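You operate a simulated robot arm through the tools that you are given. There is no shell and no other tool. Be economical: measure what you need, move in short steps, check, and stop when the job is done.

You run a simulated robot arm. Do the job below in one go: nothing can be reset, and whatever is moved stays where it is left.

JOB
Fetch the can marked "Paste" from the top of the packing bench and set it on the top of the panel bench. Fetch the orange cable from the top of the packing bench and set it on the high shelf of the packing bench. Close the bench drawer. Put the waste paper from the top of the shaft bench on the blue striped card there. Put the jug on the shelf of the shaft bench away on the top of the pillar bench. Put the blue roller from the shelf of the shaft bench on the shelf of the lane bench and the grey roller in the blue tray on the low machine. Do these in any order. Set down upright: can, jug.

It is judged by the outcome, as a careful person would: the job done as asked, and still so three seconds after it is handed in. It fails if anything else is knocked over, pushed out of place, dropped, spilled or broken.

ROBOT AND FRAMES
A 7-joint arm with a two-finger parallel gripper on a trunk, on a base that drives. Base frame: it is fixed to the floor where the robot stands at the start and does not move with it; the origin is under the middle of the robot, x ahead of it, y to its left, z up; the surface under the hand at the start is at about z = 860. Lengths are in mm, angles in degrees, forces in N, time in s.
With the tool pointing down near the work surface it reaches from about 360 to 740 mm from the robot's upright axis, wherever it stands. Its first joint turns from -143.0 to 143.0 degrees. Places, roughly: bench drawer [1400, -900, 700]; blue tray on the low machine (19x17 cm) [300, 7000, 620]; cable [750, -750, 1000]; can [750, 0, 1000]; high shelf of the packing bench (196x25 cm) [820, -700, 1420]; jug [3250, 8500, 500]; roller [4250, 8500, 500]; shelf of the lane bench [6800, 8900, 300]; striped card (12x10x1 cm) [3800, 8600, 900]; top of the panel bench [-1000, -1700, 900]; top of the pillar bench [-1800, 6000, 900]; waste paper (6x5x4 cm) [3500, 8600, 900]. Payload 3 kg.
Tool frame: the origin (TCP) lies between the finger pads and is the grasp point; the fingertips stand 30 mm ahead of it; z points along the fingers, y is the line along which they close. The gripper opens to 110 mm. The fingers are 20 mm wide and 10 mm thick; the gripper's body (48 by 112 mm) begins 55 mm behind the TCP.
Orientation is that of the tool frame in the base frame, as a unit quaternion [x, y, z, w]. With the fingers straight down and closing along the base's y, the tool's x points along the base's -x, its y along +y and its z along -z.

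CONTROLS
- The arm moves only by the tool send_rows. Its arguments are lists of equal length, an entry for each row: "slide": the shift along the tool's x, y, z in cm, a list of three; "rotation": the turn, a rotation vector about the tool's x, y, z in degrees, a list of three; "hand": the finger opening in cm, from 0 to 11. In form: {"slide": [[dx, dy, dz], ...], "rotation": [[wx, wy, wz], ...], "hand": [hand, ...]}. A call has 1 to 12 rows; each row is the pose to reach, as a shift and turn from the pose commanded when the call began, along the tool's axes at that moment. Each row takes 0.2 s and may step no farther than 50 mm and 8.6 degrees from the row before; otherwise, or with a gripper value out of range, the whole call is refused. Where a pose cannot be reached the arm comes as near as it can. A force on the tool above 40 N (or 10 N above the force at the start of the call, whichever is more), or a blocked arm, ends the call early, and 0.2 s more pass. The fingers move at their own pace (about 108 mm/s each) and stop on an object; they squeeze with about 44 N. The grip force told is the motor's: it shows also when the fingers shut on nothing. Time passes only in rows, and 0.2 s behind the last, so rows that repeat a pose let the fingers close. The reply holds the time, the measured pose of the TCP, the force on the tool along the base axes, the opening and the grip force, in the units named above and with some noise, with the torque about the TCP (base axes, N m) and any sound that the robot's microphone picked up.
- Cameras (640 x 400 px; columns grow to the right, rows downward): "scene" is now at [157, -31.8, 1699.9]; the picture's right is [-0.35, -0.94, -0.00], its down [-0.65, 0.24, -0.72] and it looks along [0.68, -0.26, -0.69] (base axes); focal length 272 px, centre (320, 200). "wrist" rides on the gripper at [72, 17, -103] in the tool frame; the picture's right is [-0.23, 0.97, 0.00], its down [-0.76, -0.18, -0.62] and it looks along [-0.61, -0.14, 0.78] (tool axes); focal length 222 px, centre (320, 200). There is no depth. A picture from a camera that has moved, and an enlarged one, comes with that camera's place and axes in the base frame and with its lens. The place of the scene camera against the robot may be out by one fixed shift of up to 12 mm in any direction.
- snapshot(camera): a new picture of that camera. The clock stands still meanwhile.
- raise_lower(by): slides the trunk up (or, below 0, down) by that many mm; the arm and the scene camera ride with it, the base frame stays. It gives what a move gives, with no picture.
- base_move(legs): drives the robot by 1 to 6 legs, each [ahead, left, turn to the left] in mm, mm and degrees, along the robot's own axes; the way and the turn of a leg run together, so that a leg with both is an arc; at most 1500 mm and 180 degrees a leg. The arm and the cameras ride along, it lands a little off, and it stops where it bumps. It gives what a move gives.
- turn_head(pan, tilt): turns the head with the scene camera to pan (to the left, within 86 degrees either way) and tilt (down, from -29 to 69), counted from straight ahead of the robot. It gives what a move gives.
- inspect(camera, box): a new picture of the part [left, top, right, bottom] of that camera's present view, enlarged. The clock stands still meanwhile.
- hand_in(): hands the job in; it is judged then, once.

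Go step by step. Nothing tells you exact positions but the pictures and the camera data: compare them with the known pose of the tool, close in by small moves and look again before you grip or let go. The budget is 196 turns and 182 pictures, counting those below and the enlarged ones. Unless the task says otherwise, let go and move clear before handing in, and close with one line.

The tools are called as a command line: name --argument value ..., lists and objects as JSON in quotes. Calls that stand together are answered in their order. send_rows: Moves the arm, as the interface text tells. Its arguments: {"type":"object","properties":{"slide":{"type":"array"},"rotation":{"type":"array"},"hand":{"type":"array"}},"required":["slide","rotation","hand"]} The other tools are called the same way: raise_lower (by) slides the trunk up or down; base_move (legs) drives the base; turn_head (pan, tilt) turns the head that bears the scene camera; snapshot (camera) takes a picture; inspect (camera, box) takes an enlarged picture of a part of a camera's view; hand_in () hands the job in.

At the start:

```text
time: 0.0
ee_pos: [504.1, -568.4, 1000.5]
orientation: [0.0, 1.0, 0.0, 0.0]
ft_force: [0.1, -0.3, 0.1]
moment: [-0.02, -0.03, 0.06]
opening: 109.8
grasp_force: 0.0
trunk travel left (down, up): [-825.0, 65.0]
robot x, y, heading: [0.4, 0.2, 0.3]
head pan, tilt: [-20.7, 43.8]
```

scene: 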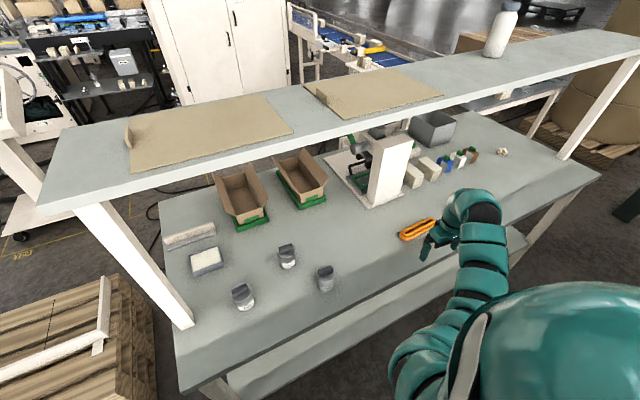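
wrist: 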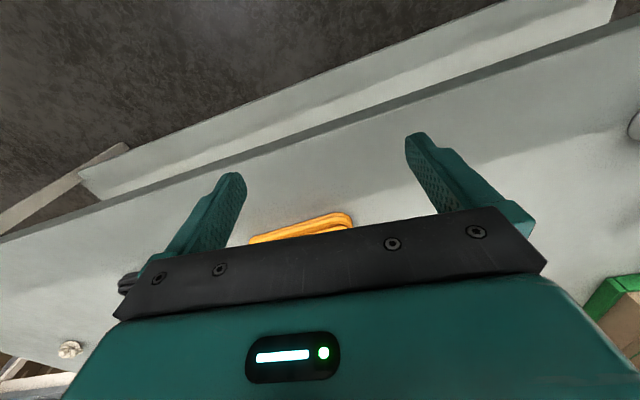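

I see the packing bench with three cans, an orange cable and a high shelf. I'll enlarge the can area and the cable area first.

inspect --camera "scene" --box '[210, 220, 370, 320]'

inspect --camera "scene" --box '[340, 120, 520, 260]'

```text
4.00 times, centred on (290, 270) of scene
camera zoom: at [157.0, -31.8, 1699.9], right [-0.35, -0.94, 0.0], down [-0.65, 0.24, -0.72], along [0.68, -0.26, -0.69], focal length 1086 px, centre (440, -80)
```

zoom: 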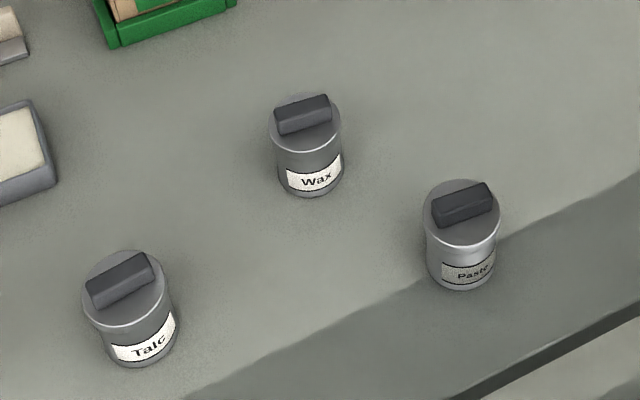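

```text
2.86 times, centred on (430, 190) of scene
camera zoom: at [157.0, -31.8, 1699.9], right [-0.35, -0.94, 0.0], down [-0.65, 0.24, -0.72], along [0.68, -0.26, -0.69], focal length 776 px, centre (6, 229)
```

zoom: 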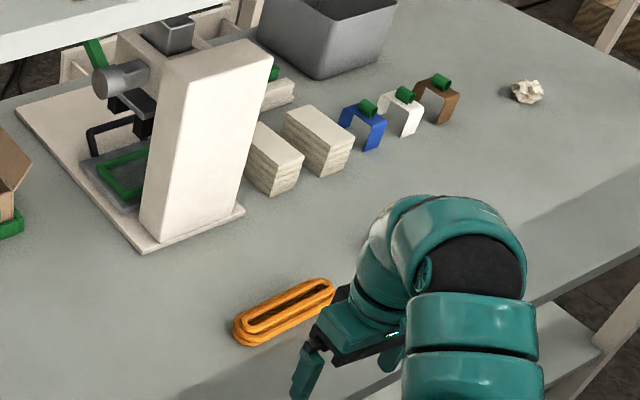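

The Paste can is the nearest to the edge, around (575, -213), and the cable around (681, -651) lying roughly along y. I'll drive right 500 so both come in reach.

base_move --legs '[[0, -500, 0]]'

turn_head --pan -10 --tilt 40

snapshot --camera "scene"

```text
time: 2.9
ee_pos: [502.7, -1068.6, 998.6]
orientation: [0.001, 1.0, 0.0, 0.001]
ft_force: [0.3, -0.2, 0.0]
moment: [0.02, 0.0, -0.02]
opening: 110.1
grasp_force: 0.0
trunk travel left (down, up): [-825.0, 65.0]
robot x, y, heading: [0.1, -502.1, 0.0]
head pan, tilt: [-20.7, 43.8]
```

```text
time: 3.7
ee_pos: [504.5, -1068.5, 1000.8]
orientation: [0.001, 1.0, 0.0, 0.001]
ft_force: [-0.8, -1.1, -0.6]
moment: [0.01, -0.01, -0.02]
opening: 109.9
grasp_force: 0.1
trunk travel left (down, up): [-825.0, 65.0]
robot x, y, heading: [0.6, -503.1, -0.1]
head pan, tilt: [-10.0, 40.0]
```

```text
177 pictures are left
camera scene: at [163.3, -516.3, 1705.4], right [-0.18, -0.98, 0.0], down [-0.63, 0.11, -0.77], along [0.75, -0.13, -0.64], focal length 272 px, centre (320, 200)
```

scene: 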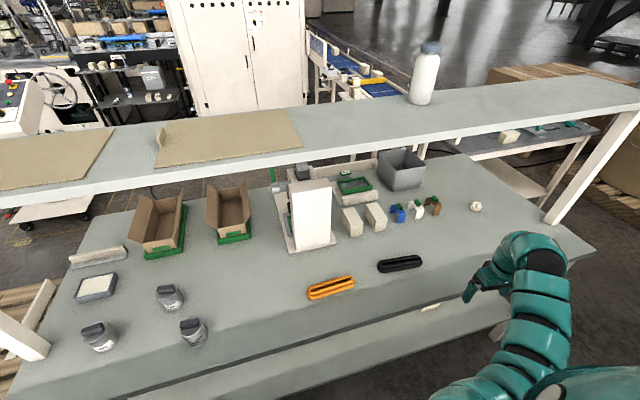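

Cable centre is now estimated at (672, -645), its length tilted 8° from y. I'll bring the hand above it, turning the fingers to close across it.

send_rows --slide '[[-1.6, 4.2, 0], [-3.2, 8.4, 0], [-4.9, 12.6, 0], [-6.6, 16.8, 0], [-8.3, 21, 0], [-10, 25.2, 0], [-11.7, 29.4, 0], [-13.4, 33.6, 0], [-15.1, 37.9, 0], [-16.8, 42.3, 0], [-16.8, 42.3, 0]]' --rotation '[[0, 0, 8.2], [0, 0, 16.4], [0, 0, 24.6], [0, 0, 32.8], [0, 0, 41], [0, 0, 49.2], [0, 0, 57.4], [0, 0, 65.6], [0, 0, 73.8], [0, 0, 82], [0, 0, 82]]' --hand '[9, 9, 9, 9, 9, 9, 9, 9, 9, 9, 9]'

snapshot --camera "wrist"

snapshot --camera "scene"

```text
time: 6.1
ee_pos: [672.4, -646.2, 998.4]
orientation: [0.657, 0.754, 0.001, 0.0]
ft_force: [0.1, -0.1, 0.3]
moment: [0.03, 0.0, 0.01]
opening: 90.0
grasp_force: 0.0
trunk travel left (down, up): [-825.0, 65.0]
robot x, y, heading: [5.0, -500.7, -0.2]
head pan, tilt: [-10.0, 40.0]
```

```text
176 pictures are left
camera wrist: at [679.5, -572.6, 1103.0], right [1.0, -0.09, 0.0], down [-0.07, -0.78, 0.62], along [-0.06, -0.62, -0.78], focal length 222 px, centre (320, 200)
```

wrist: 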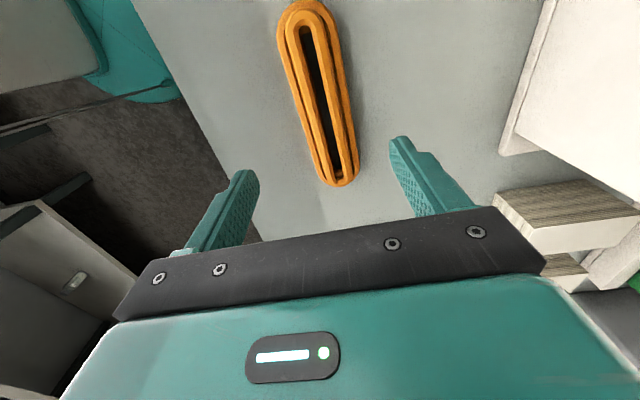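

```text
175 pictures are left
camera scene: at [162.9, -517.7, 1705.4], right [-0.18, -0.98, 0.0], down [-0.63, 0.11, -0.77], along [0.75, -0.13, -0.64], focal length 272 px, centre (320, 200)
```

scene: 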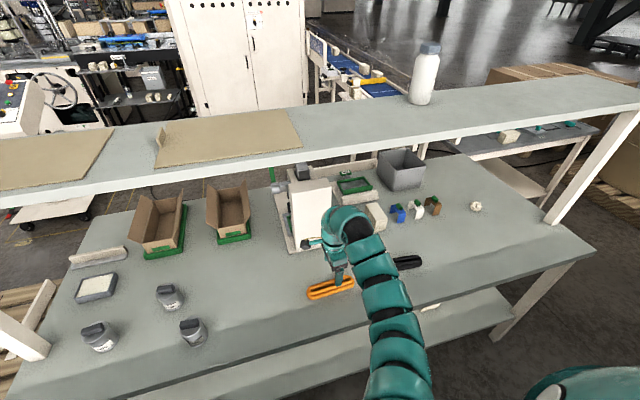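

The cable centre reads (680, -648). I'll shift 8 mm and lower to just above the top.

send_rows --slide '[[-0.1, 0.8, 3], [-0.1, 0.8, 6], [-0.1, 0.8, 9], [-0.1, 0.8, 10], [-0.1, 0.8, 10]]' --rotation '[[0, 0, 0], [0, 0, 0], [0, 0, 0], [0, 0, 0], [0, 0, 0]]' --hand '[9, 9, 9, 9, 9]'

snapshot --camera "wrist"

```text
time: 7.3
ee_pos: [681.8, -645.2, 900.6]
orientation: [0.657, 0.754, 0.001, 0.0]
ft_force: [0.1, -0.6, -0.1]
moment: [-0.03, 0.01, 0.02]
opening: 89.9
grasp_force: 0.0
trunk travel left (down, up): [-825.0, 65.0]
robot x, y, heading: [-2.6, -498.1, -0.2]
head pan, tilt: [-10.0, 40.0]
```

```text
174 pictures are left
camera wrist: at [688.5, -572.2, 1003.5], right [1.0, -0.09, 0.0], down [-0.07, -0.78, 0.62], along [-0.06, -0.62, -0.78], focal length 222 px, centre (320, 200)
```

wrist: 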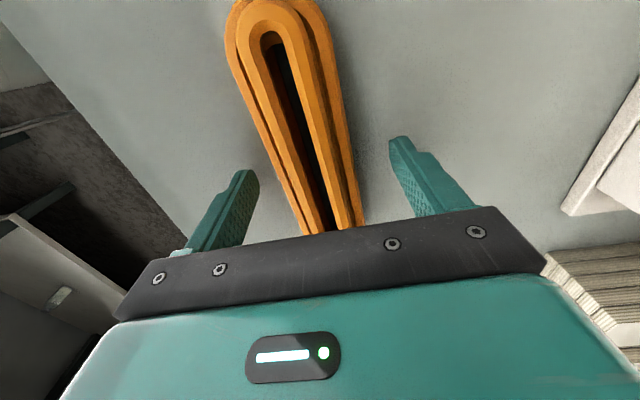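

The cable is between the fingers. Lowering 5 mm and closing.

send_rows --slide '[[0, 0, 0.5], [0, 0, 0.5], [0, 0, 0.5], [0, 0, 0.5], [0, 0, 0.5]]' --rotation '[[0, 0, 0], [0, 0, 0], [0, 0, 0], [0, 0, 0], [0, 0, 0]]' --hand '[9, 6, 2, 2, 2]'

snapshot --camera "wrist"

```text
time: 8.5
ee_pos: [680.4, -646.0, 894.3]
orientation: [0.656, 0.754, 0.0, 0.0]
ft_force: [0.3, 0.0, 0.0]
moment: [-0.03, -0.03, 0.02]
opening: 49.9
grasp_force: 44.1
trunk travel left (down, up): [-825.0, 65.0]
robot x, y, heading: [-0.2, -497.6, -0.1]
head pan, tilt: [-10.0, 40.0]
```

```text
173 pictures are left
camera wrist: at [688.5, -571.5, 998.4], right [1.0, -0.09, 0.0], down [-0.07, -0.78, 0.62], along [-0.06, -0.62, -0.78], focal length 222 px, centre (320, 200)
```

wrist: 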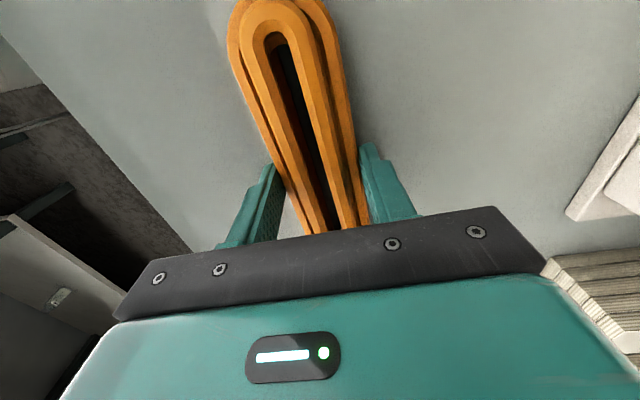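

Gripped at 50 mm. Lift, then pull back out from under the shelf's front edge.

send_rows --slide '[[0, 0, -4], [0, 0, -8], [0.6, -4.4, -10], [1.2, -8.7, -12], [1.8, -13.1, -14], [2.4, -17.4, -16], [2.8, -20, -20], [2.8, -20, -24]]' --rotation '[[0, 0, 0], [0, 0, 0], [0, 0, 0], [0, 0, 0], [0, 0, 0], [0, 0, 0], [0, 0, 0], [0, 0, 0]]' --hand '[2, 2, 2, 2, 2, 2, 2, 2]'

raise_lower --by 65

base_move --legs '[[0, -200, 0]]'

turn_head --pan 0 --tilt 45

snapshot --camera "scene"

```text
time: 10.3
ee_pos: [465.9, -642.9, 1102.8]
orientation: [0.676, 0.735, 0.046, -0.027]
ft_force: [-4.8, -5.4, -4.8]
moment: [0.08, -0.56, 0.01]
opening: 49.8
grasp_force: 43.8
out of reach, approached as far as the arm can: row 4, 5, 6, 7, 8
trunk travel left (down, up): [-825.0, 65.0]
robot x, y, heading: [0.3, -499.1, 0.1]
head pan, tilt: [-10.0, 40.0]
```

```text
time: 11.3
ee_pos: [457.4, -649.9, 1162.0]
orientation: [0.662, 0.749, 0.035, -0.003]
ft_force: [0.6, 0.4, -2.5]
moment: [0.0, -0.03, -0.02]
opening: 49.7
grasp_force: 43.8
trunk travel left (down, up): [-890.0, 0.0]
robot x, y, heading: [-0.4, -498.1, -0.2]
head pan, tilt: [-10.0, 40.0]
```

```text
time: 12.9
ee_pos: [457.0, -852.4, 1160.7]
orientation: [0.664, 0.747, 0.034, -0.004]
ft_force: [0.4, -0.9, -2.3]
moment: [0.03, -0.01, 0.0]
opening: 49.7
grasp_force: 43.7
trunk travel left (down, up): [-890.0, 0.0]
robot x, y, heading: [-0.6, -701.9, -0.5]
head pan, tilt: [-10.0, 40.0]
```

```text
time: 13.6
ee_pos: [456.8, -853.2, 1161.7]
orientation: [0.664, 0.747, 0.034, -0.003]
ft_force: [0.3, 0.0, -2.0]
moment: [-0.02, -0.02, 0.01]
opening: 49.7
grasp_force: 44.2
trunk travel left (down, up): [-890.0, 0.0]
robot x, y, heading: [-1.5, -700.6, -0.6]
head pan, tilt: [0.0, 45.0]
```

```text
172 pictures are left
camera scene: at [160.4, -704.1, 1763.1], right [-0.01, -1.0, 0.0], down [-0.71, 0.0, -0.71], along [0.71, -0.01, -0.71], focal length 272 px, centre (320, 200)
```

scene: 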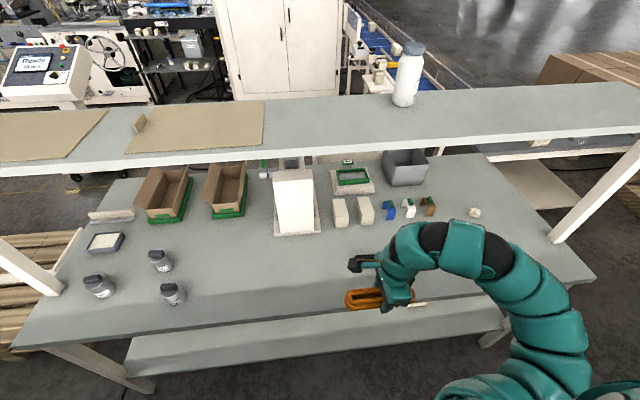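

I need the shelf's height and edge more exactly, so I enlarge the strip.

inspect --camera "scene" --box '[260, 60, 460, 185]'

turn_head --pan 0 --tilt 20

raise_lower --by -300

snapshot --camera "scene"

```text
3.20 times, centred on (360, 122) of scene
camera zoom: at [160.4, -704.1, 1763.1], right [-0.01, -1.0, 0.0], down [-0.71, 0.0, -0.71], along [0.71, -0.01, -0.71], focal length 869 px, centre (192, 448)
```

zoom: 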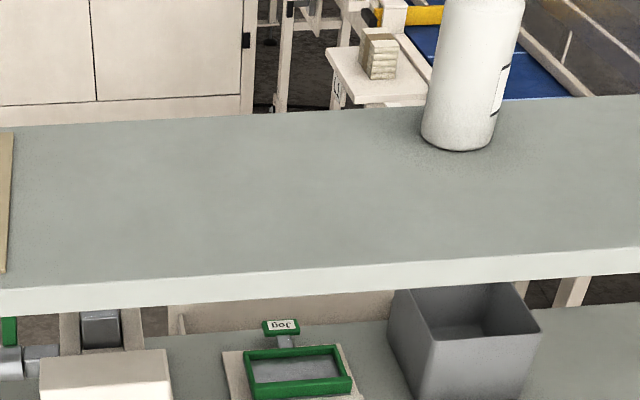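

```text
time: 14.5
ee_pos: [455.8, -852.6, 1161.9]
orientation: [0.664, 0.747, 0.034, -0.004]
ft_force: [0.4, -0.4, -2.2]
moment: [-0.03, -0.01, 0.01]
opening: 49.7
grasp_force: 44.3
trunk travel left (down, up): [-890.0, 0.0]
robot x, y, heading: [-1.4, -704.6, -0.2]
head pan, tilt: [0.0, 20.0]
```

```text
time: 17.5
ee_pos: [456.7, -853.4, 862.4]
orientation: [0.664, 0.747, 0.035, -0.003]
ft_force: [-0.9, -0.7, -2.1]
moment: [0.02, -0.01, 0.01]
opening: 49.7
grasp_force: 44.4
trunk travel left (down, up): [-590.0, 300.0]
robot x, y, heading: [-2.9, -701.6, -0.5]
head pan, tilt: [0.0, 20.0]
```

```text
170 pictures are left
camera scene: at [172.1, -704.5, 1501.8], right [-0.01, -1.0, 0.0], down [-0.34, 0.0, -0.94], along [0.94, -0.01, -0.34], focal length 272 px, centre (320, 200)
```

scene: 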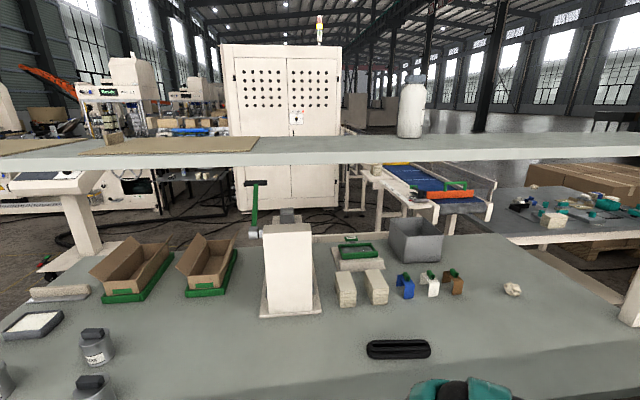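

The shelf top works out at z≈1393, front edge x≈707, back ≈960, with free space between y -600 and -900. I'll back off, raise the trunk, and pose the arm high and extended in free air before driving in.

base_move --legs '[[-330, 0, 0]]'

raise_lower --by 300

send_rows --slide '[[-1.4, 4.5, 0], [-2.8, 9, 0], [-4.2, 13.5, -1], [-5.6, 18, -3], [-7, 22, -6], [-7, 22, -10], [-7, 22, -14], [-7, 22, -18], [-7, 22, -22], [-7, 22, -26], [-7, 22, -30], [-7, 22, -34]]' --rotation '[[0, 0, 0], [0, 0, 0], [0, 0, 0], [0, 0, 0], [0, 0, 0], [0, 0, 0], [0, 0, 0], [0, 0, 0], [0, 0, 0], [0, 0, 0], [0, 0, 0], [0, 0, 0]]' --hand '[2, 2, 2, 2, 2, 2, 2, 2, 2, 2, 2, 2]'

```text
time: 19.7
ee_pos: [126.0, -850.0, 862.5]
orientation: [0.663, 0.748, 0.035, -0.003]
ft_force: [-0.7, 0.2, -1.3]
moment: [-0.01, 0.0, 0.01]
opening: 49.5
grasp_force: 44.1
trunk travel left (down, up): [-590.0, 300.0]
robot x, y, heading: [-330.2, -701.4, -0.2]
head pan, tilt: [0.0, 20.0]
```

```text
time: 22.7
ee_pos: [127.2, -849.9, 1161.6]
orientation: [0.663, 0.748, 0.034, -0.003]
ft_force: [0.0, 0.0, -1.6]
moment: [-0.02, 0.02, -0.01]
opening: 49.5
grasp_force: 43.9
trunk travel left (down, up): [-890.0, 0.0]
robot x, y, heading: [-334.0, -699.4, -0.1]
head pan, tilt: [0.0, 20.0]
```

```text
refused: row 4 steps farther than a row can; nothing moved
```

send_rows --slide '[[-1.4, 4.3, 0], [-2.8, 8.6, 0], [-4.2, 12.9, -1], [-5.6, 17.2, -2.5], [-7, 21, -5], [-7, 22, -9], [-7, 22, -13], [-7, 22, -17], [-7, 22, -21], [-7, 22, -25], [-7, 22, -29], [-7, 22, -33]]' --rotation '[[0, 0, 0], [0, 0, 0], [0, 0, 0], [0, 0, 0], [0, 0, 0], [0, 0, 0], [0, 0, 0], [0, 0, 0], [0, 0, 0], [0, 0, 0], [0, 0, 0], [0, 0, 0]]' --hand '[2, 2, 2, 2, 2, 2, 2, 2, 2, 2, 2, 2]'

turn_head --pan 0 --tilt 40

snapshot --camera "scene"

```text
time: 25.3
ee_pos: [107.5, -890.2, 1318.3]
orientation: [0.66, 0.743, 0.107, 0.021]
ft_force: [0.2, -0.3, -2.5]
moment: [-0.03, 0.01, -0.01]
opening: 49.5
grasp_force: 44.0
out of reach, approached as far as the arm can: row 1, 2, 3, 4, 5, 6, 7, 8, 9, 10, 11, 12
trunk travel left (down, up): [-890.0, 0.0]
robot x, y, heading: [-331.8, -699.9, 0.1]
head pan, tilt: [0.0, 20.0]
```

```text
time: 26.1
ee_pos: [109.0, -889.2, 1316.4]
orientation: [0.66, 0.744, 0.106, 0.018]
ft_force: [0.7, 0.0, -2.6]
moment: [-0.04, 0.02, -0.02]
opening: 49.6
grasp_force: 44.1
trunk travel left (down, up): [-890.0, 0.0]
robot x, y, heading: [-331.3, -698.2, -0.1]
head pan, tilt: [0.0, 40.0]
```

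```text
169 pictures are left
camera scene: at [-166.3, -702.7, 1770.4], right [0.0, -1.0, 0.0], down [-0.64, 0.0, -0.77], along [0.77, 0.0, -0.64], focal length 272 px, centre (320, 200)
```

scene: 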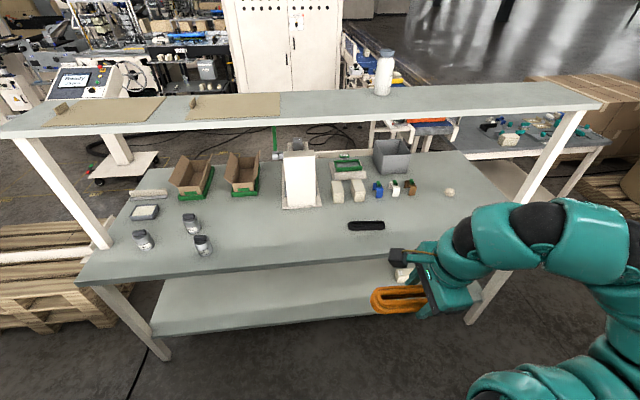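

The arm folded into a limit near its body; I'll go outward and a bit down while straightening the tool, then try raising at larger reach.

send_rows --slide '[[1.5, 3.4, 2.6], [3, 6.8, 5.2], [4.5, 10.2, 7.8], [6, 13.6, 10.4], [7.5, 17, 13], [9, 20.4, 15.6], [10.2, 23.9, 17.9], [10.2, 23.9, 17.9]]' --rotation '[[1.5, -0.9, 0], [3, -1.8, 0], [4.5, -2.8, 0], [6, -3.7, 0], [7.5, -4.6, 0], [9, -5.6, 0], [10.5, -6.5, 0], [10.5, -6.5, 0]]' --hand '[2, 2, 2, 2, 2, 2, 2, 2]'

```text
time: 27.9
ee_pos: [317.3, -697.4, 1158.7]
orientation: [0.672, 0.734, 0.087, 0.048]
ft_force: [1.0, 5.0, -8.7]
moment: [-0.21, 0.18, -0.1]
opening: 49.4
grasp_force: 43.7
out of reach, approached as far as the arm can: row 1, 2, 3, 4, 5, 6, 7, 8
trunk travel left (down, up): [-890.0, 0.0]
robot x, y, heading: [-335.0, -699.1, -0.1]
head pan, tilt: [0.0, 40.0]
```

send_rows --slide '[[0, 0, 0], [0, 0, 0]]' --rotation '[[0, 0, 0], [0, 0, 0]]' --hand '[2, 2]'

snapshot --camera "scene"

```text
time: 28.5
ee_pos: [315.5, -699.9, 1153.8]
orientation: [0.68, 0.728, 0.081, 0.041]
ft_force: [-0.6, 0.5, -2.0]
moment: [-0.06, 0.0, -0.01]
opening: 49.7
grasp_force: 44.0
trunk travel left (down, up): [-890.0, 0.0]
robot x, y, heading: [-334.9, -697.7, -0.3]
head pan, tilt: [0.0, 40.0]
```

```text
168 pictures are left
camera scene: at [-166.3, -700.4, 1770.4], right [0.0, -1.0, 0.0], down [-0.64, 0.0, -0.77], along [0.77, 0.0, -0.64], focal length 272 px, centre (320, 200)
```

scene: 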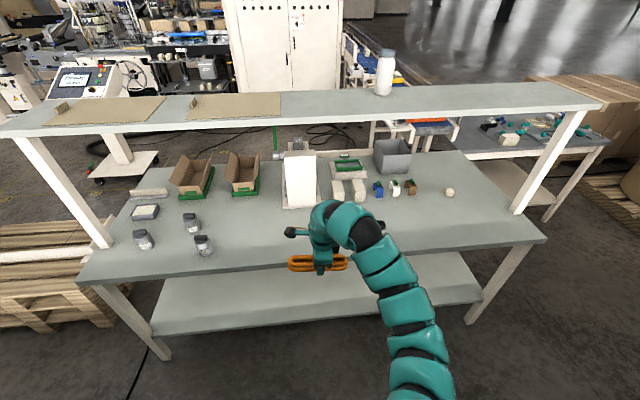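

send_rows --slide '[[0.2, 0.7, -3.9], [0.4, 1.4, -7.8], [0.6, 2.1, -11.7], [0.8, 2.8, -15.6], [1, 3.5, -19.5], [1.2, 4.2, -23.4], [1.4, 4.9, -27.4], [1.4, 4.9, -27.4], [1.4, 4.9, -27.4]]' --rotation '[[0, 0, 0], [0, 0, 0], [0, 0, 0], [0, 0, 0], [0, 0, 0], [0, 0, 0], [0, 0, 0], [0, 0, 0], [0, 0, 0]]' --hand '[2, 2, 2, 2, 2, 2, 2, 2, 2]'

snapshot --camera "scene"

```text
time: 30.5
ee_pos: [317.8, -700.7, 1160.6]
orientation: [0.68, 0.727, 0.086, 0.039]
ft_force: [-0.3, -0.7, -2.0]
moment: [0.0, 0.0, 0.03]
opening: 49.6
grasp_force: 44.2
out of reach, approached as far as the arm can: row 1, 2, 3, 4, 5, 6, 7, 8, 9
trunk travel left (down, up): [-890.0, 0.0]
robot x, y, heading: [-328.2, -701.3, -0.3]
head pan, tilt: [0.0, 40.0]
```

```text
167 pictures are left
camera scene: at [-166.0, -702.4, 1770.3], right [0.0, -1.0, 0.0], down [-0.64, 0.0, -0.77], along [0.77, 0.0, -0.64], focal length 272 px, centre (320, 200)
```

scene: 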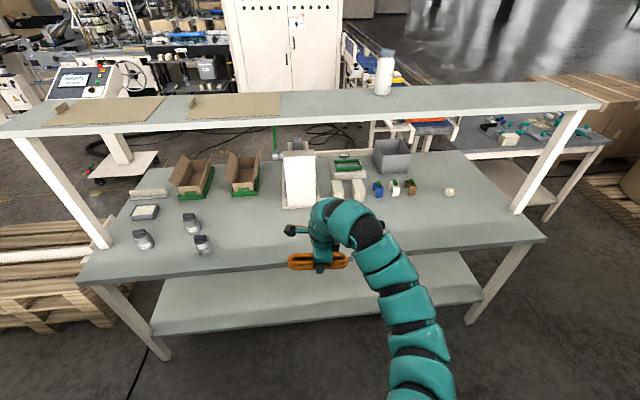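

A vertical tool can't go that high: the wrist flex is at its limit. I'll test how much outward pitch makes shelf height reachable, here in free air.

send_rows --slide '[[0, 0, 0], [0, 0, 0], [0.2, 0.7, -3.9], [0.4, 1.4, -7.8], [0.6, 2.1, -11.7], [0.8, 2.8, -15.6], [1, 3.5, -19.5], [1.2, 4.2, -23.4], [1.4, 4.9, -27.4], [1.4, 4.9, -27.4], [1.4, 4.9, -27.4]]' --rotation '[[-8, 0, 0], [-16, 0, 0], [-24, 0, 0], [-32, 0, 0], [-36, 0, 0], [-36, 0, 0], [-36, 0, 0], [-36, 0, 0], [-36, 0, 0], [-36, 0, 0], [-36, 0, 0]]' --hand '[2, 2, 2, 2, 2, 2, 2, 2, 2, 2, 2]'

```text
time: 32.9
ee_pos: [313.1, -726.1, 1412.2]
orientation: [0.628, 0.666, 0.319, 0.246]
ft_force: [-0.3, -0.2, -1.8]
moment: [-0.01, 0.05, -0.01]
opening: 49.8
grasp_force: 43.9
out of reach, approached as far as the arm can: row 8, 9, 10, 11
trunk travel left (down, up): [-890.0, 0.0]
robot x, y, heading: [-327.7, -701.5, -0.5]
head pan, tilt: [0.0, 40.0]
```

At shelf height a ~50° outward pitch is needed. So I'll re-lay the cable on the table pointing away from me, then regrip it with the pitched tool so it can land flat on the shelf. First, straighten the arm here.

send_rows --slide '[[0.46, -2.48, 2.44], [0.92, -4.95, 4.88], [1.38, -7.43, 7.33], [1.83, -9.9, 9.77], [2.29, -12.4, 12.2], [2.75, -14.9, 14.7], [3.2, -17.3, 17.1], [3.67, -19.8, 19.5], [4.1, -22.3, 22], [4.6, -24.8, 24.4], [5, -27.2, 26.9], [5.5, -29.7, 29.3]]' --rotation '[[3.44, 2.65, -6.77], [6.88, 5.3, -13.53], [10.3, 7.95, -20.3], [13.8, 10.6, -27.1], [17.2, 13.25, -33.8], [20.65, 15.9, -40.6], [24.1, 18.55, -47.4], [27.5, 21.2, -54.1], [31, 23.85, -60.9], [34.4, 26.5, -67.7], [37.9, 29.15, -74.4], [41.3, 31.8, -81.2]]' --hand '[2, 2, 2, 2, 2, 2, 2, 2, 2, 2, 2, 2]'

base_move --legs '[[280, 0, 0]]'

snapshot --camera "scene"

snapshot --camera "wrist"

```text
time: 35.5
ee_pos: [314.8, -647.6, 996.9]
orientation: [0.008, 1.0, -0.012, -0.012]
ft_force: [-0.3, 0.0, -2.5]
moment: [-0.01, -0.01, -0.01]
opening: 49.4
grasp_force: 44.4
trunk travel left (down, up): [-890.0, 0.0]
robot x, y, heading: [-330.5, -698.6, -0.2]
head pan, tilt: [0.0, 40.0]
```

```text
time: 37.5
ee_pos: [595.5, -644.6, 998.9]
orientation: [0.005, 1.0, -0.012, -0.012]
ft_force: [0.1, 0.3, -2.0]
moment: [-0.01, 0.03, -0.03]
opening: 49.3
grasp_force: 44.2
trunk travel left (down, up): [-890.0, 0.0]
robot x, y, heading: [-49.3, -698.8, 0.3]
head pan, tilt: [0.0, 40.0]
```

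```text
166 pictures are left
camera scene: at [115.8, -700.6, 1770.2], right [0.01, -1.0, 0.0], down [-0.64, 0.0, -0.77], along [0.77, 0.0, -0.64], focal length 272 px, centre (320, 200)
```

scene: 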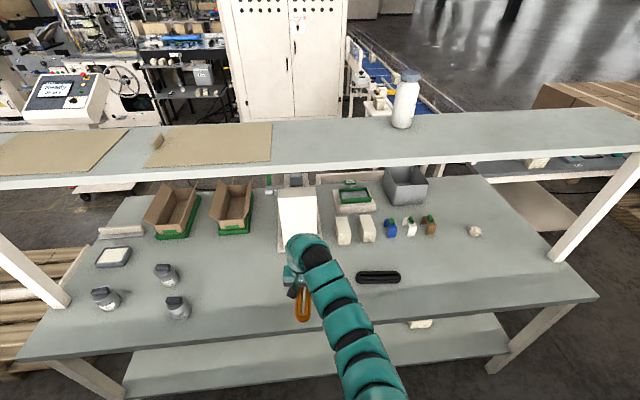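

```text
165 pictures are left
camera wrist: at [525.1, -624.3, 1102.9], right [0.24, 0.97, -0.03], down [0.77, -0.17, 0.61], along [0.59, -0.17, -0.79], focal length 222 px, centre (320, 200)
```

wrist: 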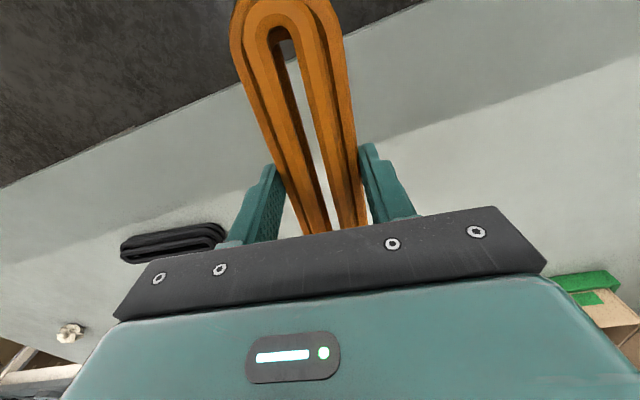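

Lower the cable to the table and release it.

send_rows --slide '[[-1, 0, 3.5], [-2, 0, 7], [-2, 0, 9.2], [-2, 0, 10.2], [-2, 0, 10.2], [-2, 0, 10.2], [-2, 0, 10.2]]' --rotation '[[-0.7, -0.7, 0], [-1.4, -1.4, 0], [-1.4, -1.4, 0], [-1.4, -1.4, 0], [-1.4, -1.4, 0], [-1.4, -1.4, 0], [-1.4, -1.4, 0]]' --hand '[2, 2, 2, 2, 4.9, 6.5, 8]'

snapshot --camera "wrist"

```text
time: 39.1
ee_pos: [612.8, -645.8, 896.9]
orientation: [0.004, 1.0, 0.001, 0.002]
ft_force: [-0.2, 0.2, -0.5]
moment: [0.01, -0.04, 0.03]
opening: 79.8
grasp_force: 0.1
trunk travel left (down, up): [-890.0, 0.0]
robot x, y, heading: [-49.1, -698.6, 0.5]
head pan, tilt: [0.0, 40.0]
```

```text
164 pictures are left
camera wrist: at [540.4, -629.9, 1000.1], right [0.24, 0.97, 0.0], down [0.76, -0.19, 0.62], along [0.61, -0.15, -0.78], focal length 222 px, centre (320, 200)
```

wrist: 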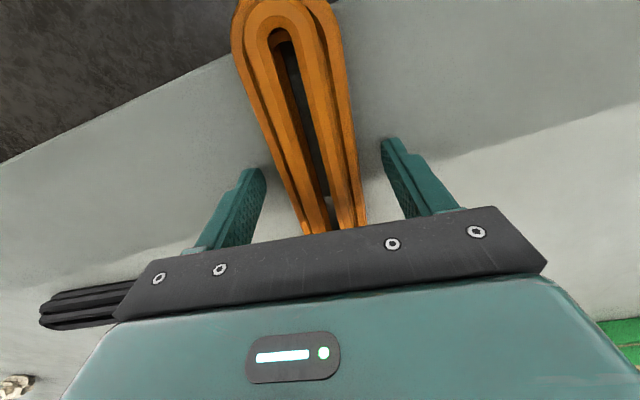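

The cable lies along x, centre (613, -646). I raise, pitch the tool 52° outward, and come back down onto it.

send_rows --slide '[[0, 0, -3], [0.5, 0, -6], [1, 0, -6], [1.5, 0, -6], [2, 0, -6], [2.5, 0, -6], [3, 0, -6], [3.3, 0, -6], [3.3, 0, -5], [3.3, 0, -3], [3.3, 0, -3]]' --rotation '[[0, 0, 0], [0, -7.5, 0], [0, -15, 0], [0, -22.5, 0], [0, -30, 0], [0, -37.5, 0], [0, -45, 0], [0, -52, 0], [0, -52, 0], [0, -52, 0], [0, -52, 0]]' --hand '[8, 8, 8, 8, 8, 8, 8, 8, 8, 8, 8]'

snapshot --camera "wrist"

snapshot --camera "scene"

```text
time: 41.5
ee_pos: [577.8, -647.0, 925.9]
orientation: [0.004, 0.898, 0.0, 0.441]
ft_force: [0.3, -0.7, 0.1]
moment: [0.0, -0.01, 0.02]
opening: 80.0
grasp_force: 0.0
trunk travel left (down, up): [-890.0, 0.0]
robot x, y, heading: [-50.4, -699.7, 0.5]
head pan, tilt: [0.0, 40.0]
```

```text
163 pictures are left
camera wrist: at [452.4, -628.5, 932.1], right [0.15, 0.97, 0.18], down [-0.03, -0.18, 0.98], along [0.99, -0.15, 0.0], focal length 222 px, centre (320, 200)
```

wrist: 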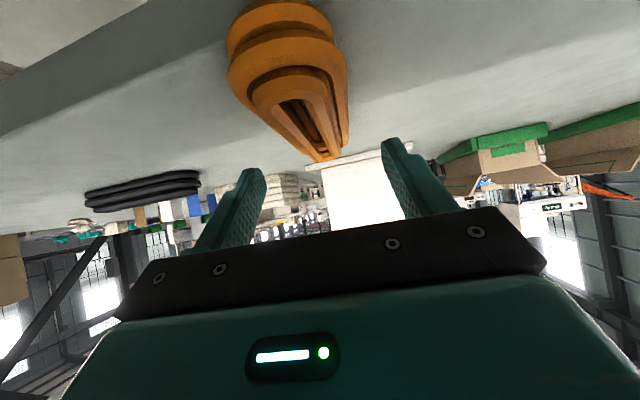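

```text
162 pictures are left
camera scene: at [114.3, -700.7, 1770.4], right [0.01, -1.0, 0.0], down [-0.64, 0.0, -0.77], along [0.77, 0.0, -0.64], focal length 272 px, centre (320, 200)
```

scene: 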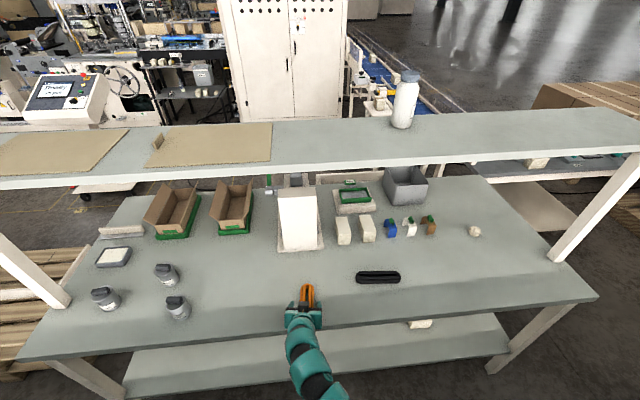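

Aligned well. Lower 37 mm straight down and grip.

send_rows --slide '[[1, 0, 0.8], [2, 0, 1.55], [2.75, 0, 2.15], [2.92, 0, 2.28], [2.92, 0, 2.28], [2.92, 0, 2.28], [2.92, 0, 2.28]]' --rotation '[[0, 0, 0], [0, 0, 0], [0, 0, 0], [0, 0, 0], [0, 0, 0], [0, 0, 0], [0, 0, 0]]' --hand '[8, 8, 8, 8, 5, 2, 2]'

snapshot --camera "wrist"

```text
time: 43.1
ee_pos: [578.7, -647.1, 888.6]
orientation: [0.005, 0.898, -0.001, 0.44]
ft_force: [0.8, -2.5, 1.2]
moment: [-0.15, -0.12, -0.07]
opening: 49.7
grasp_force: 43.8
trunk travel left (down, up): [-890.0, 0.0]
robot x, y, heading: [-46.6, -700.0, 0.6]
head pan, tilt: [0.0, 40.0]
```

```text
161 pictures are left
camera wrist: at [453.3, -628.6, 895.3], right [0.15, 0.97, 0.18], down [-0.03, -0.18, 0.98], along [0.99, -0.15, 0.0], focal length 222 px, centre (320, 200)
```

wrist: 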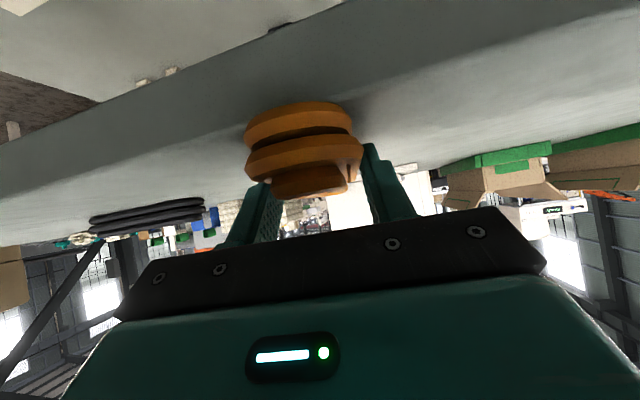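

Gripped. Lift, back off, and raise to shelf height with this pitch held.

send_rows --slide '[[-1.6, 0, -1.25], [-3.2, 0, -2.5], [-3.2, 0, -2.5]]' --rotation '[[0, 0, 0], [0, 0, 0], [0, 0, 0]]' --hand '[2, 2, 2]'

base_move --legs '[[-300, 0, 0]]'

send_rows --slide '[[-3.467, 0, -2.71], [-6.93, 0, -5.42], [-10.4, 0, -8.13], [-13.87, 0, -10.84], [-17.33, 0, -13.55], [-20.8, 0, -16.26], [-24.27, 0, -18.97], [-27.74, 0, -21.68], [-31.2, 0, -24.4], [-34.67, 0, -27.1], [-38.1, 0, -29.8], [-41.6, 0, -32.5]]' --rotation '[[0, 0, 0], [0, 0, 0], [0, 0, 0], [0, 0, 0], [0, 0, 0], [0, 0, 0], [0, 0, 0], [0, 0, 0], [0, 0, 0], [0, 0, 0], [0, 0, 0], [0, 0, 0]]' --hand '[2, 2, 2, 2, 2, 2, 2, 2, 2, 2, 2, 2]'

snapshot --camera "scene"

```text
time: 43.9
ee_pos: [578.6, -647.5, 929.5]
orientation: [0.005, 0.898, -0.001, 0.439]
ft_force: [0.0, -0.2, -2.4]
moment: [-0.01, 0.06, -0.03]
opening: 49.9
grasp_force: 43.5
trunk travel left (down, up): [-890.0, 0.0]
robot x, y, heading: [-48.0, -696.6, 0.3]
head pan, tilt: [0.0, 40.0]
```

```text
time: 45.9
ee_pos: [283.6, -646.9, 929.6]
orientation: [0.004, 0.898, -0.001, 0.44]
ft_force: [-0.1, -0.5, -1.9]
moment: [0.02, 0.12, 0.02]
opening: 49.5
grasp_force: 43.9
trunk travel left (down, up): [-890.0, 0.0]
robot x, y, heading: [-340.8, -700.0, 0.2]
head pan, tilt: [0.0, 40.0]
```

```text
time: 48.5
ee_pos: [280.8, -650.3, 1456.7]
orientation: [0.004, 0.899, -0.001, 0.439]
ft_force: [-0.5, -0.1, -2.6]
moment: [0.0, 0.04, -0.01]
opening: 49.8
grasp_force: 44.0
trunk travel left (down, up): [-890.0, 0.0]
robot x, y, heading: [-347.5, -699.7, 0.5]
head pan, tilt: [0.0, 40.0]
```

```text
160 pictures are left
camera scene: at [-180.1, -702.1, 1770.3], right [0.01, -1.0, 0.0], down [-0.64, 0.0, -0.77], along [0.77, 0.01, -0.64], focal length 272 px, centre (320, 200)
```

scene: 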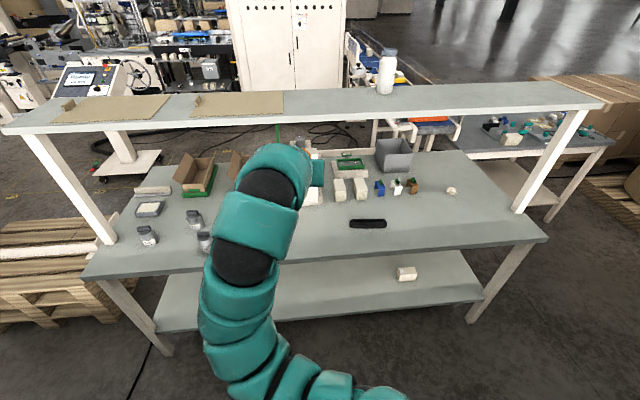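

Reached z 1457 with the pitch held. Drive in to just before the shelf edge, a bit to the right, and look.

base_move --legs '[[250, -90, 0]]'

snapshot --camera "wrist"

snapshot --camera "scene"

```text
time: 50.4
ee_pos: [533.9, -738.1, 1455.2]
orientation: [0.003, 0.898, -0.001, 0.44]
ft_force: [0.3, -0.3, -3.4]
moment: [-0.03, 0.06, -0.01]
opening: 49.6
grasp_force: 43.7
trunk travel left (down, up): [-890.0, 0.0]
robot x, y, heading: [-97.8, -790.3, 0.2]
head pan, tilt: [0.0, 40.0]
```

```text
159 pictures are left
camera wrist: at [406.7, -720.1, 1462.9], right [0.15, 0.97, 0.18], down [-0.03, -0.18, 0.98], along [0.99, -0.15, 0.0], focal length 222 px, centre (320, 200)
```

wrist: 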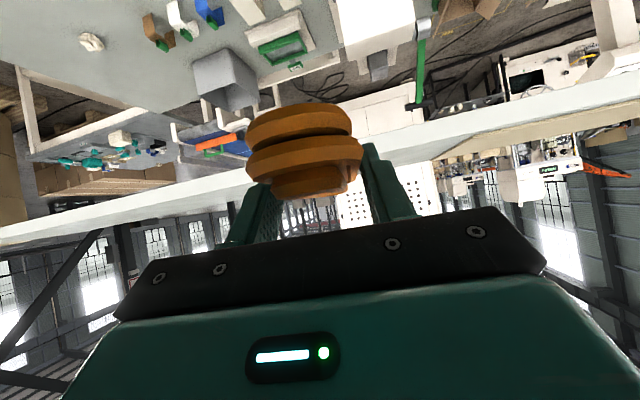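

```text
158 pictures are left
camera scene: at [71.2, -791.4, 1770.2], right [0.01, -1.0, 0.0], down [-0.64, 0.0, -0.77], along [0.77, 0.01, -0.64], focal length 272 px, centre (320, 200)
```

scene: 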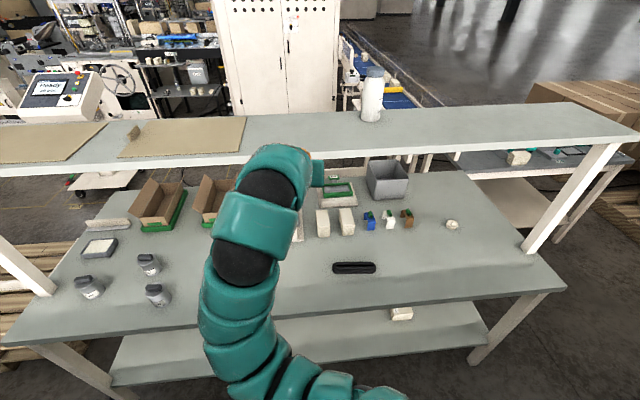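

inspect --camera "wrist" --box '[100, 80, 260, 230]'

inspect --camera "wrist" --box '[370, 70, 530, 220]'

```text
2.67 times, centred on (180, 155) of wrist
camera zoom: at [406.7, -720.1, 1462.9], right [0.15, 0.97, 0.18], down [-0.03, -0.18, 0.98], along [0.99, -0.15, 0.0], focal length 592 px, centre (693, 320)
```

zoom: 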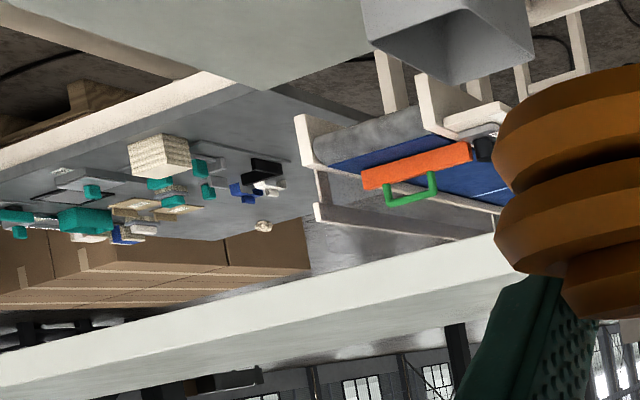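

```text
2.67 times, centred on (450, 145) of wrist
camera zoom: at [406.7, -720.1, 1462.9], right [0.15, 0.97, 0.18], down [-0.03, -0.18, 0.98], along [0.99, -0.15, 0.0], focal length 592 px, centre (-27, 347)
```

zoom: 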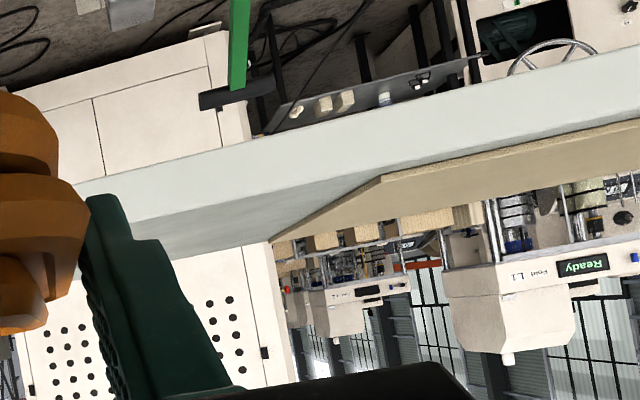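

The shelf top reads about z 1415 from the wrist camera. I'll raise 25 mm more, then drive in.

send_rows --slide '[[-1, 0, -0.77], [-2, 0, -1.54], [-2, 0, -1.54]]' --rotation '[[0, 0, 0], [0, 0, 0], [0, 0, 0]]' --hand '[2, 2, 2]'

base_move --legs '[[110, 0, 0]]'

snapshot --camera "wrist"

```text
time: 51.2
ee_pos: [530.7, -737.6, 1481.2]
orientation: [0.004, 0.898, -0.001, 0.439]
ft_force: [0.5, -0.5, -1.2]
moment: [0.01, 0.08, -0.02]
opening: 49.6
grasp_force: 44.0
trunk travel left (down, up): [-890.0, 0.0]
robot x, y, heading: [-95.1, -790.0, 0.6]
head pan, tilt: [0.0, 40.0]
```

```text
time: 52.4
ee_pos: [641.4, -737.7, 1480.8]
orientation: [0.003, 0.899, 0.0, 0.439]
ft_force: [0.2, -0.8, -2.2]
moment: [-0.04, 0.11, -0.01]
opening: 49.7
grasp_force: 44.3
trunk travel left (down, up): [-890.0, 0.0]
robot x, y, heading: [15.1, -788.0, 0.5]
head pan, tilt: [0.0, 40.0]
```

```text
155 pictures are left
camera wrist: at [516.3, -719.2, 1487.9], right [0.15, 0.97, 0.18], down [-0.03, -0.18, 0.98], along [0.99, -0.15, 0.0], focal length 222 px, centre (320, 200)
```

wrist: 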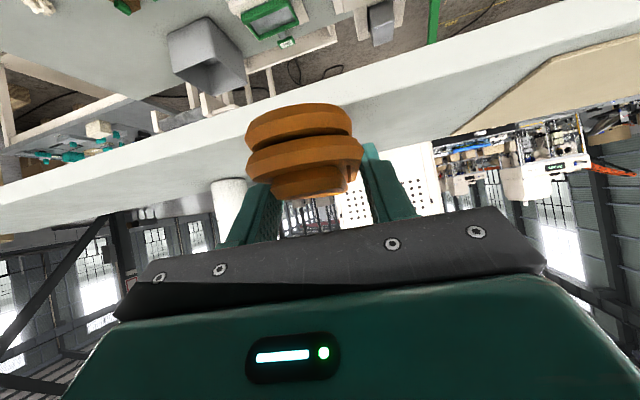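

Clear over the edge. Extend the arm 140 mm further over the shelf.

send_rows --slide '[[-2.15, 0, 2.75], [-4.3, 0, 5.5], [-6.45, 0, 8.25], [-8.6, 0, 11], [-8.6, 0, 11]]' --rotation '[[0, 0, 0], [0, 0, 0], [0, 0, 0], [0, 0, 0], [0, 0, 0]]' --hand '[2, 2, 2, 2, 2]'

snapshot --camera "wrist"

snapshot --camera "scene"

```text
time: 53.6
ee_pos: [781.4, -736.9, 1481.0]
orientation: [0.003, 0.898, 0.0, 0.44]
ft_force: [-0.6, 0.2, -1.9]
moment: [0.0, 0.08, 0.0]
opening: 49.9
grasp_force: 43.9
trunk travel left (down, up): [-890.0, 0.0]
robot x, y, heading: [17.1, -791.1, 0.2]
head pan, tilt: [0.0, 40.0]
```

```text
154 pictures are left
camera wrist: at [655.7, -718.7, 1487.9], right [0.15, 0.97, 0.18], down [-0.03, -0.18, 0.98], along [0.99, -0.15, 0.0], focal length 222 px, centre (320, 200)
```

wrist: 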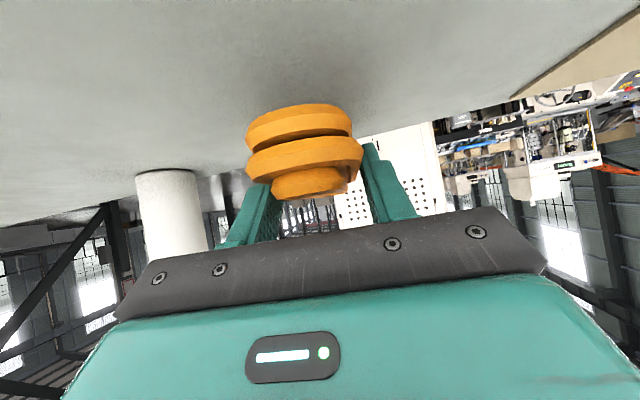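

```text
153 pictures are left
camera scene: at [178.3, -789.6, 1770.5], right [0.01, -1.0, 0.0], down [-0.64, -0.01, -0.77], along [0.77, 0.01, -0.64], focal length 272 px, centre (320, 200)
```

scene: 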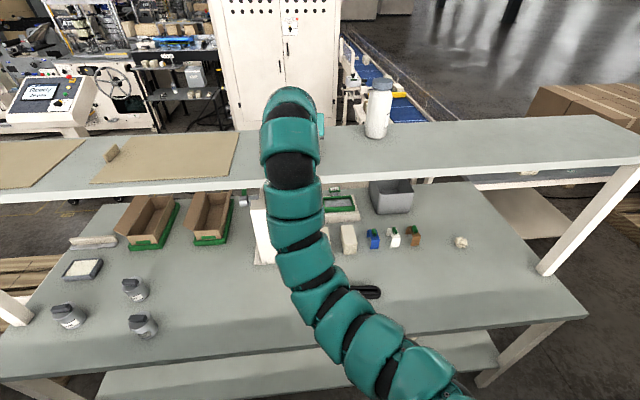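

Lower 32 mm and check.

send_rows --slide '[[1.2, 0, 0.92], [2.2, 0, 1.72], [2.52, 0, 1.97], [2.52, 0, 1.97]]' --rotation '[[0, 0, 0], [0, 0, 0], [0, 0, 0], [0, 0, 0]]' --hand '[2, 2, 2, 2]'

snapshot --camera "wrist"

```text
time: 54.6
ee_pos: [781.0, -738.2, 1448.5]
orientation: [0.004, 0.899, 0.0, 0.439]
ft_force: [0.8, -0.6, -1.3]
moment: [-0.04, 0.08, -0.02]
opening: 49.7
grasp_force: 44.2
trunk travel left (down, up): [-890.0, 0.0]
robot x, y, heading: [15.3, -787.7, 0.4]
head pan, tilt: [0.0, 40.0]
```

```text
152 pictures are left
camera wrist: at [654.8, -719.8, 1455.4], right [0.15, 0.97, 0.18], down [-0.03, -0.18, 0.98], along [0.99, -0.15, 0.0], focal length 222 px, centre (320, 200)
```

wrist: 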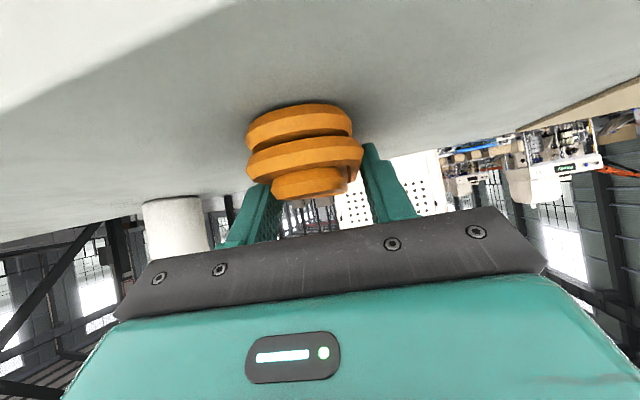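

send_rows --slide '[[0.32, 0, 0.25], [0.63, 0, 0.49], [0.63, 0, 0.49]]' --rotation '[[0, 0, 0], [0, 0, 0], [0, 0, 0]]' --hand '[2, 2, 2]'

send_rows --slide '[[0.24, 0, 0.19], [0.47, 0, 0.37], [0.47, 0, 0.37]]' --rotation '[[0, 0, 0], [0, 0, 0], [0, 0, 0]]' --hand '[2, 2, 2]'

snapshot --camera "wrist"

```text
time: 55.2
ee_pos: [781.3, -738.7, 1449.3]
orientation: [0.004, 0.895, 0.002, 0.447]
ft_force: [0.6, 0.3, 10.7]
moment: [-0.29, 0.8, -0.05]
opening: 49.8
grasp_force: 43.7
trunk travel left (down, up): [-890.0, 0.0]
robot x, y, heading: [10.7, -790.5, 0.3]
head pan, tilt: [0.0, 40.0]
stopped in row 3: the force on the tool passed its limit at 44 N (the readings are from after the stop); the commanded pose is now the measured one
```

```text
time: 55.8
ee_pos: [780.2, -737.6, 1447.7]
orientation: [0.005, 0.892, 0.003, 0.452]
ft_force: [-4.0, 2.5, 11.5]
moment: [-0.25, 0.9, -0.22]
opening: 49.8
grasp_force: 44.1
trunk travel left (down, up): [-890.0, 0.0]
robot x, y, heading: [16.3, -787.1, 0.3]
head pan, tilt: [0.0, 40.0]
stopped in row 3: the force on the tool passed its limit at 42 N (the readings are from after the stop); the commanded pose is now the measured one
```

```text
151 pictures are left
camera wrist: at [654.1, -720.3, 1451.4], right [0.14, 0.97, 0.19], down [-0.05, -0.19, 0.98], along [0.99, -0.15, 0.02], focal length 222 px, centre (320, 200)
```

wrist: 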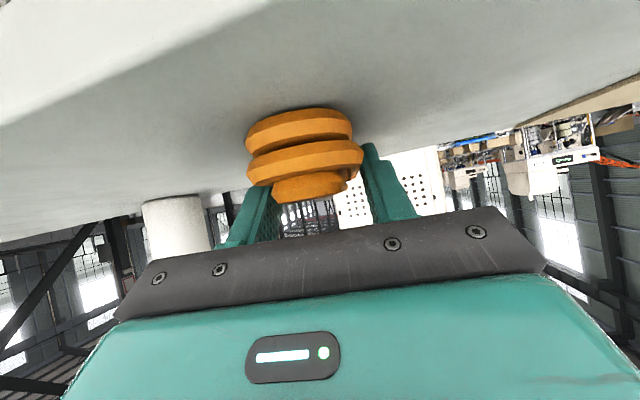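

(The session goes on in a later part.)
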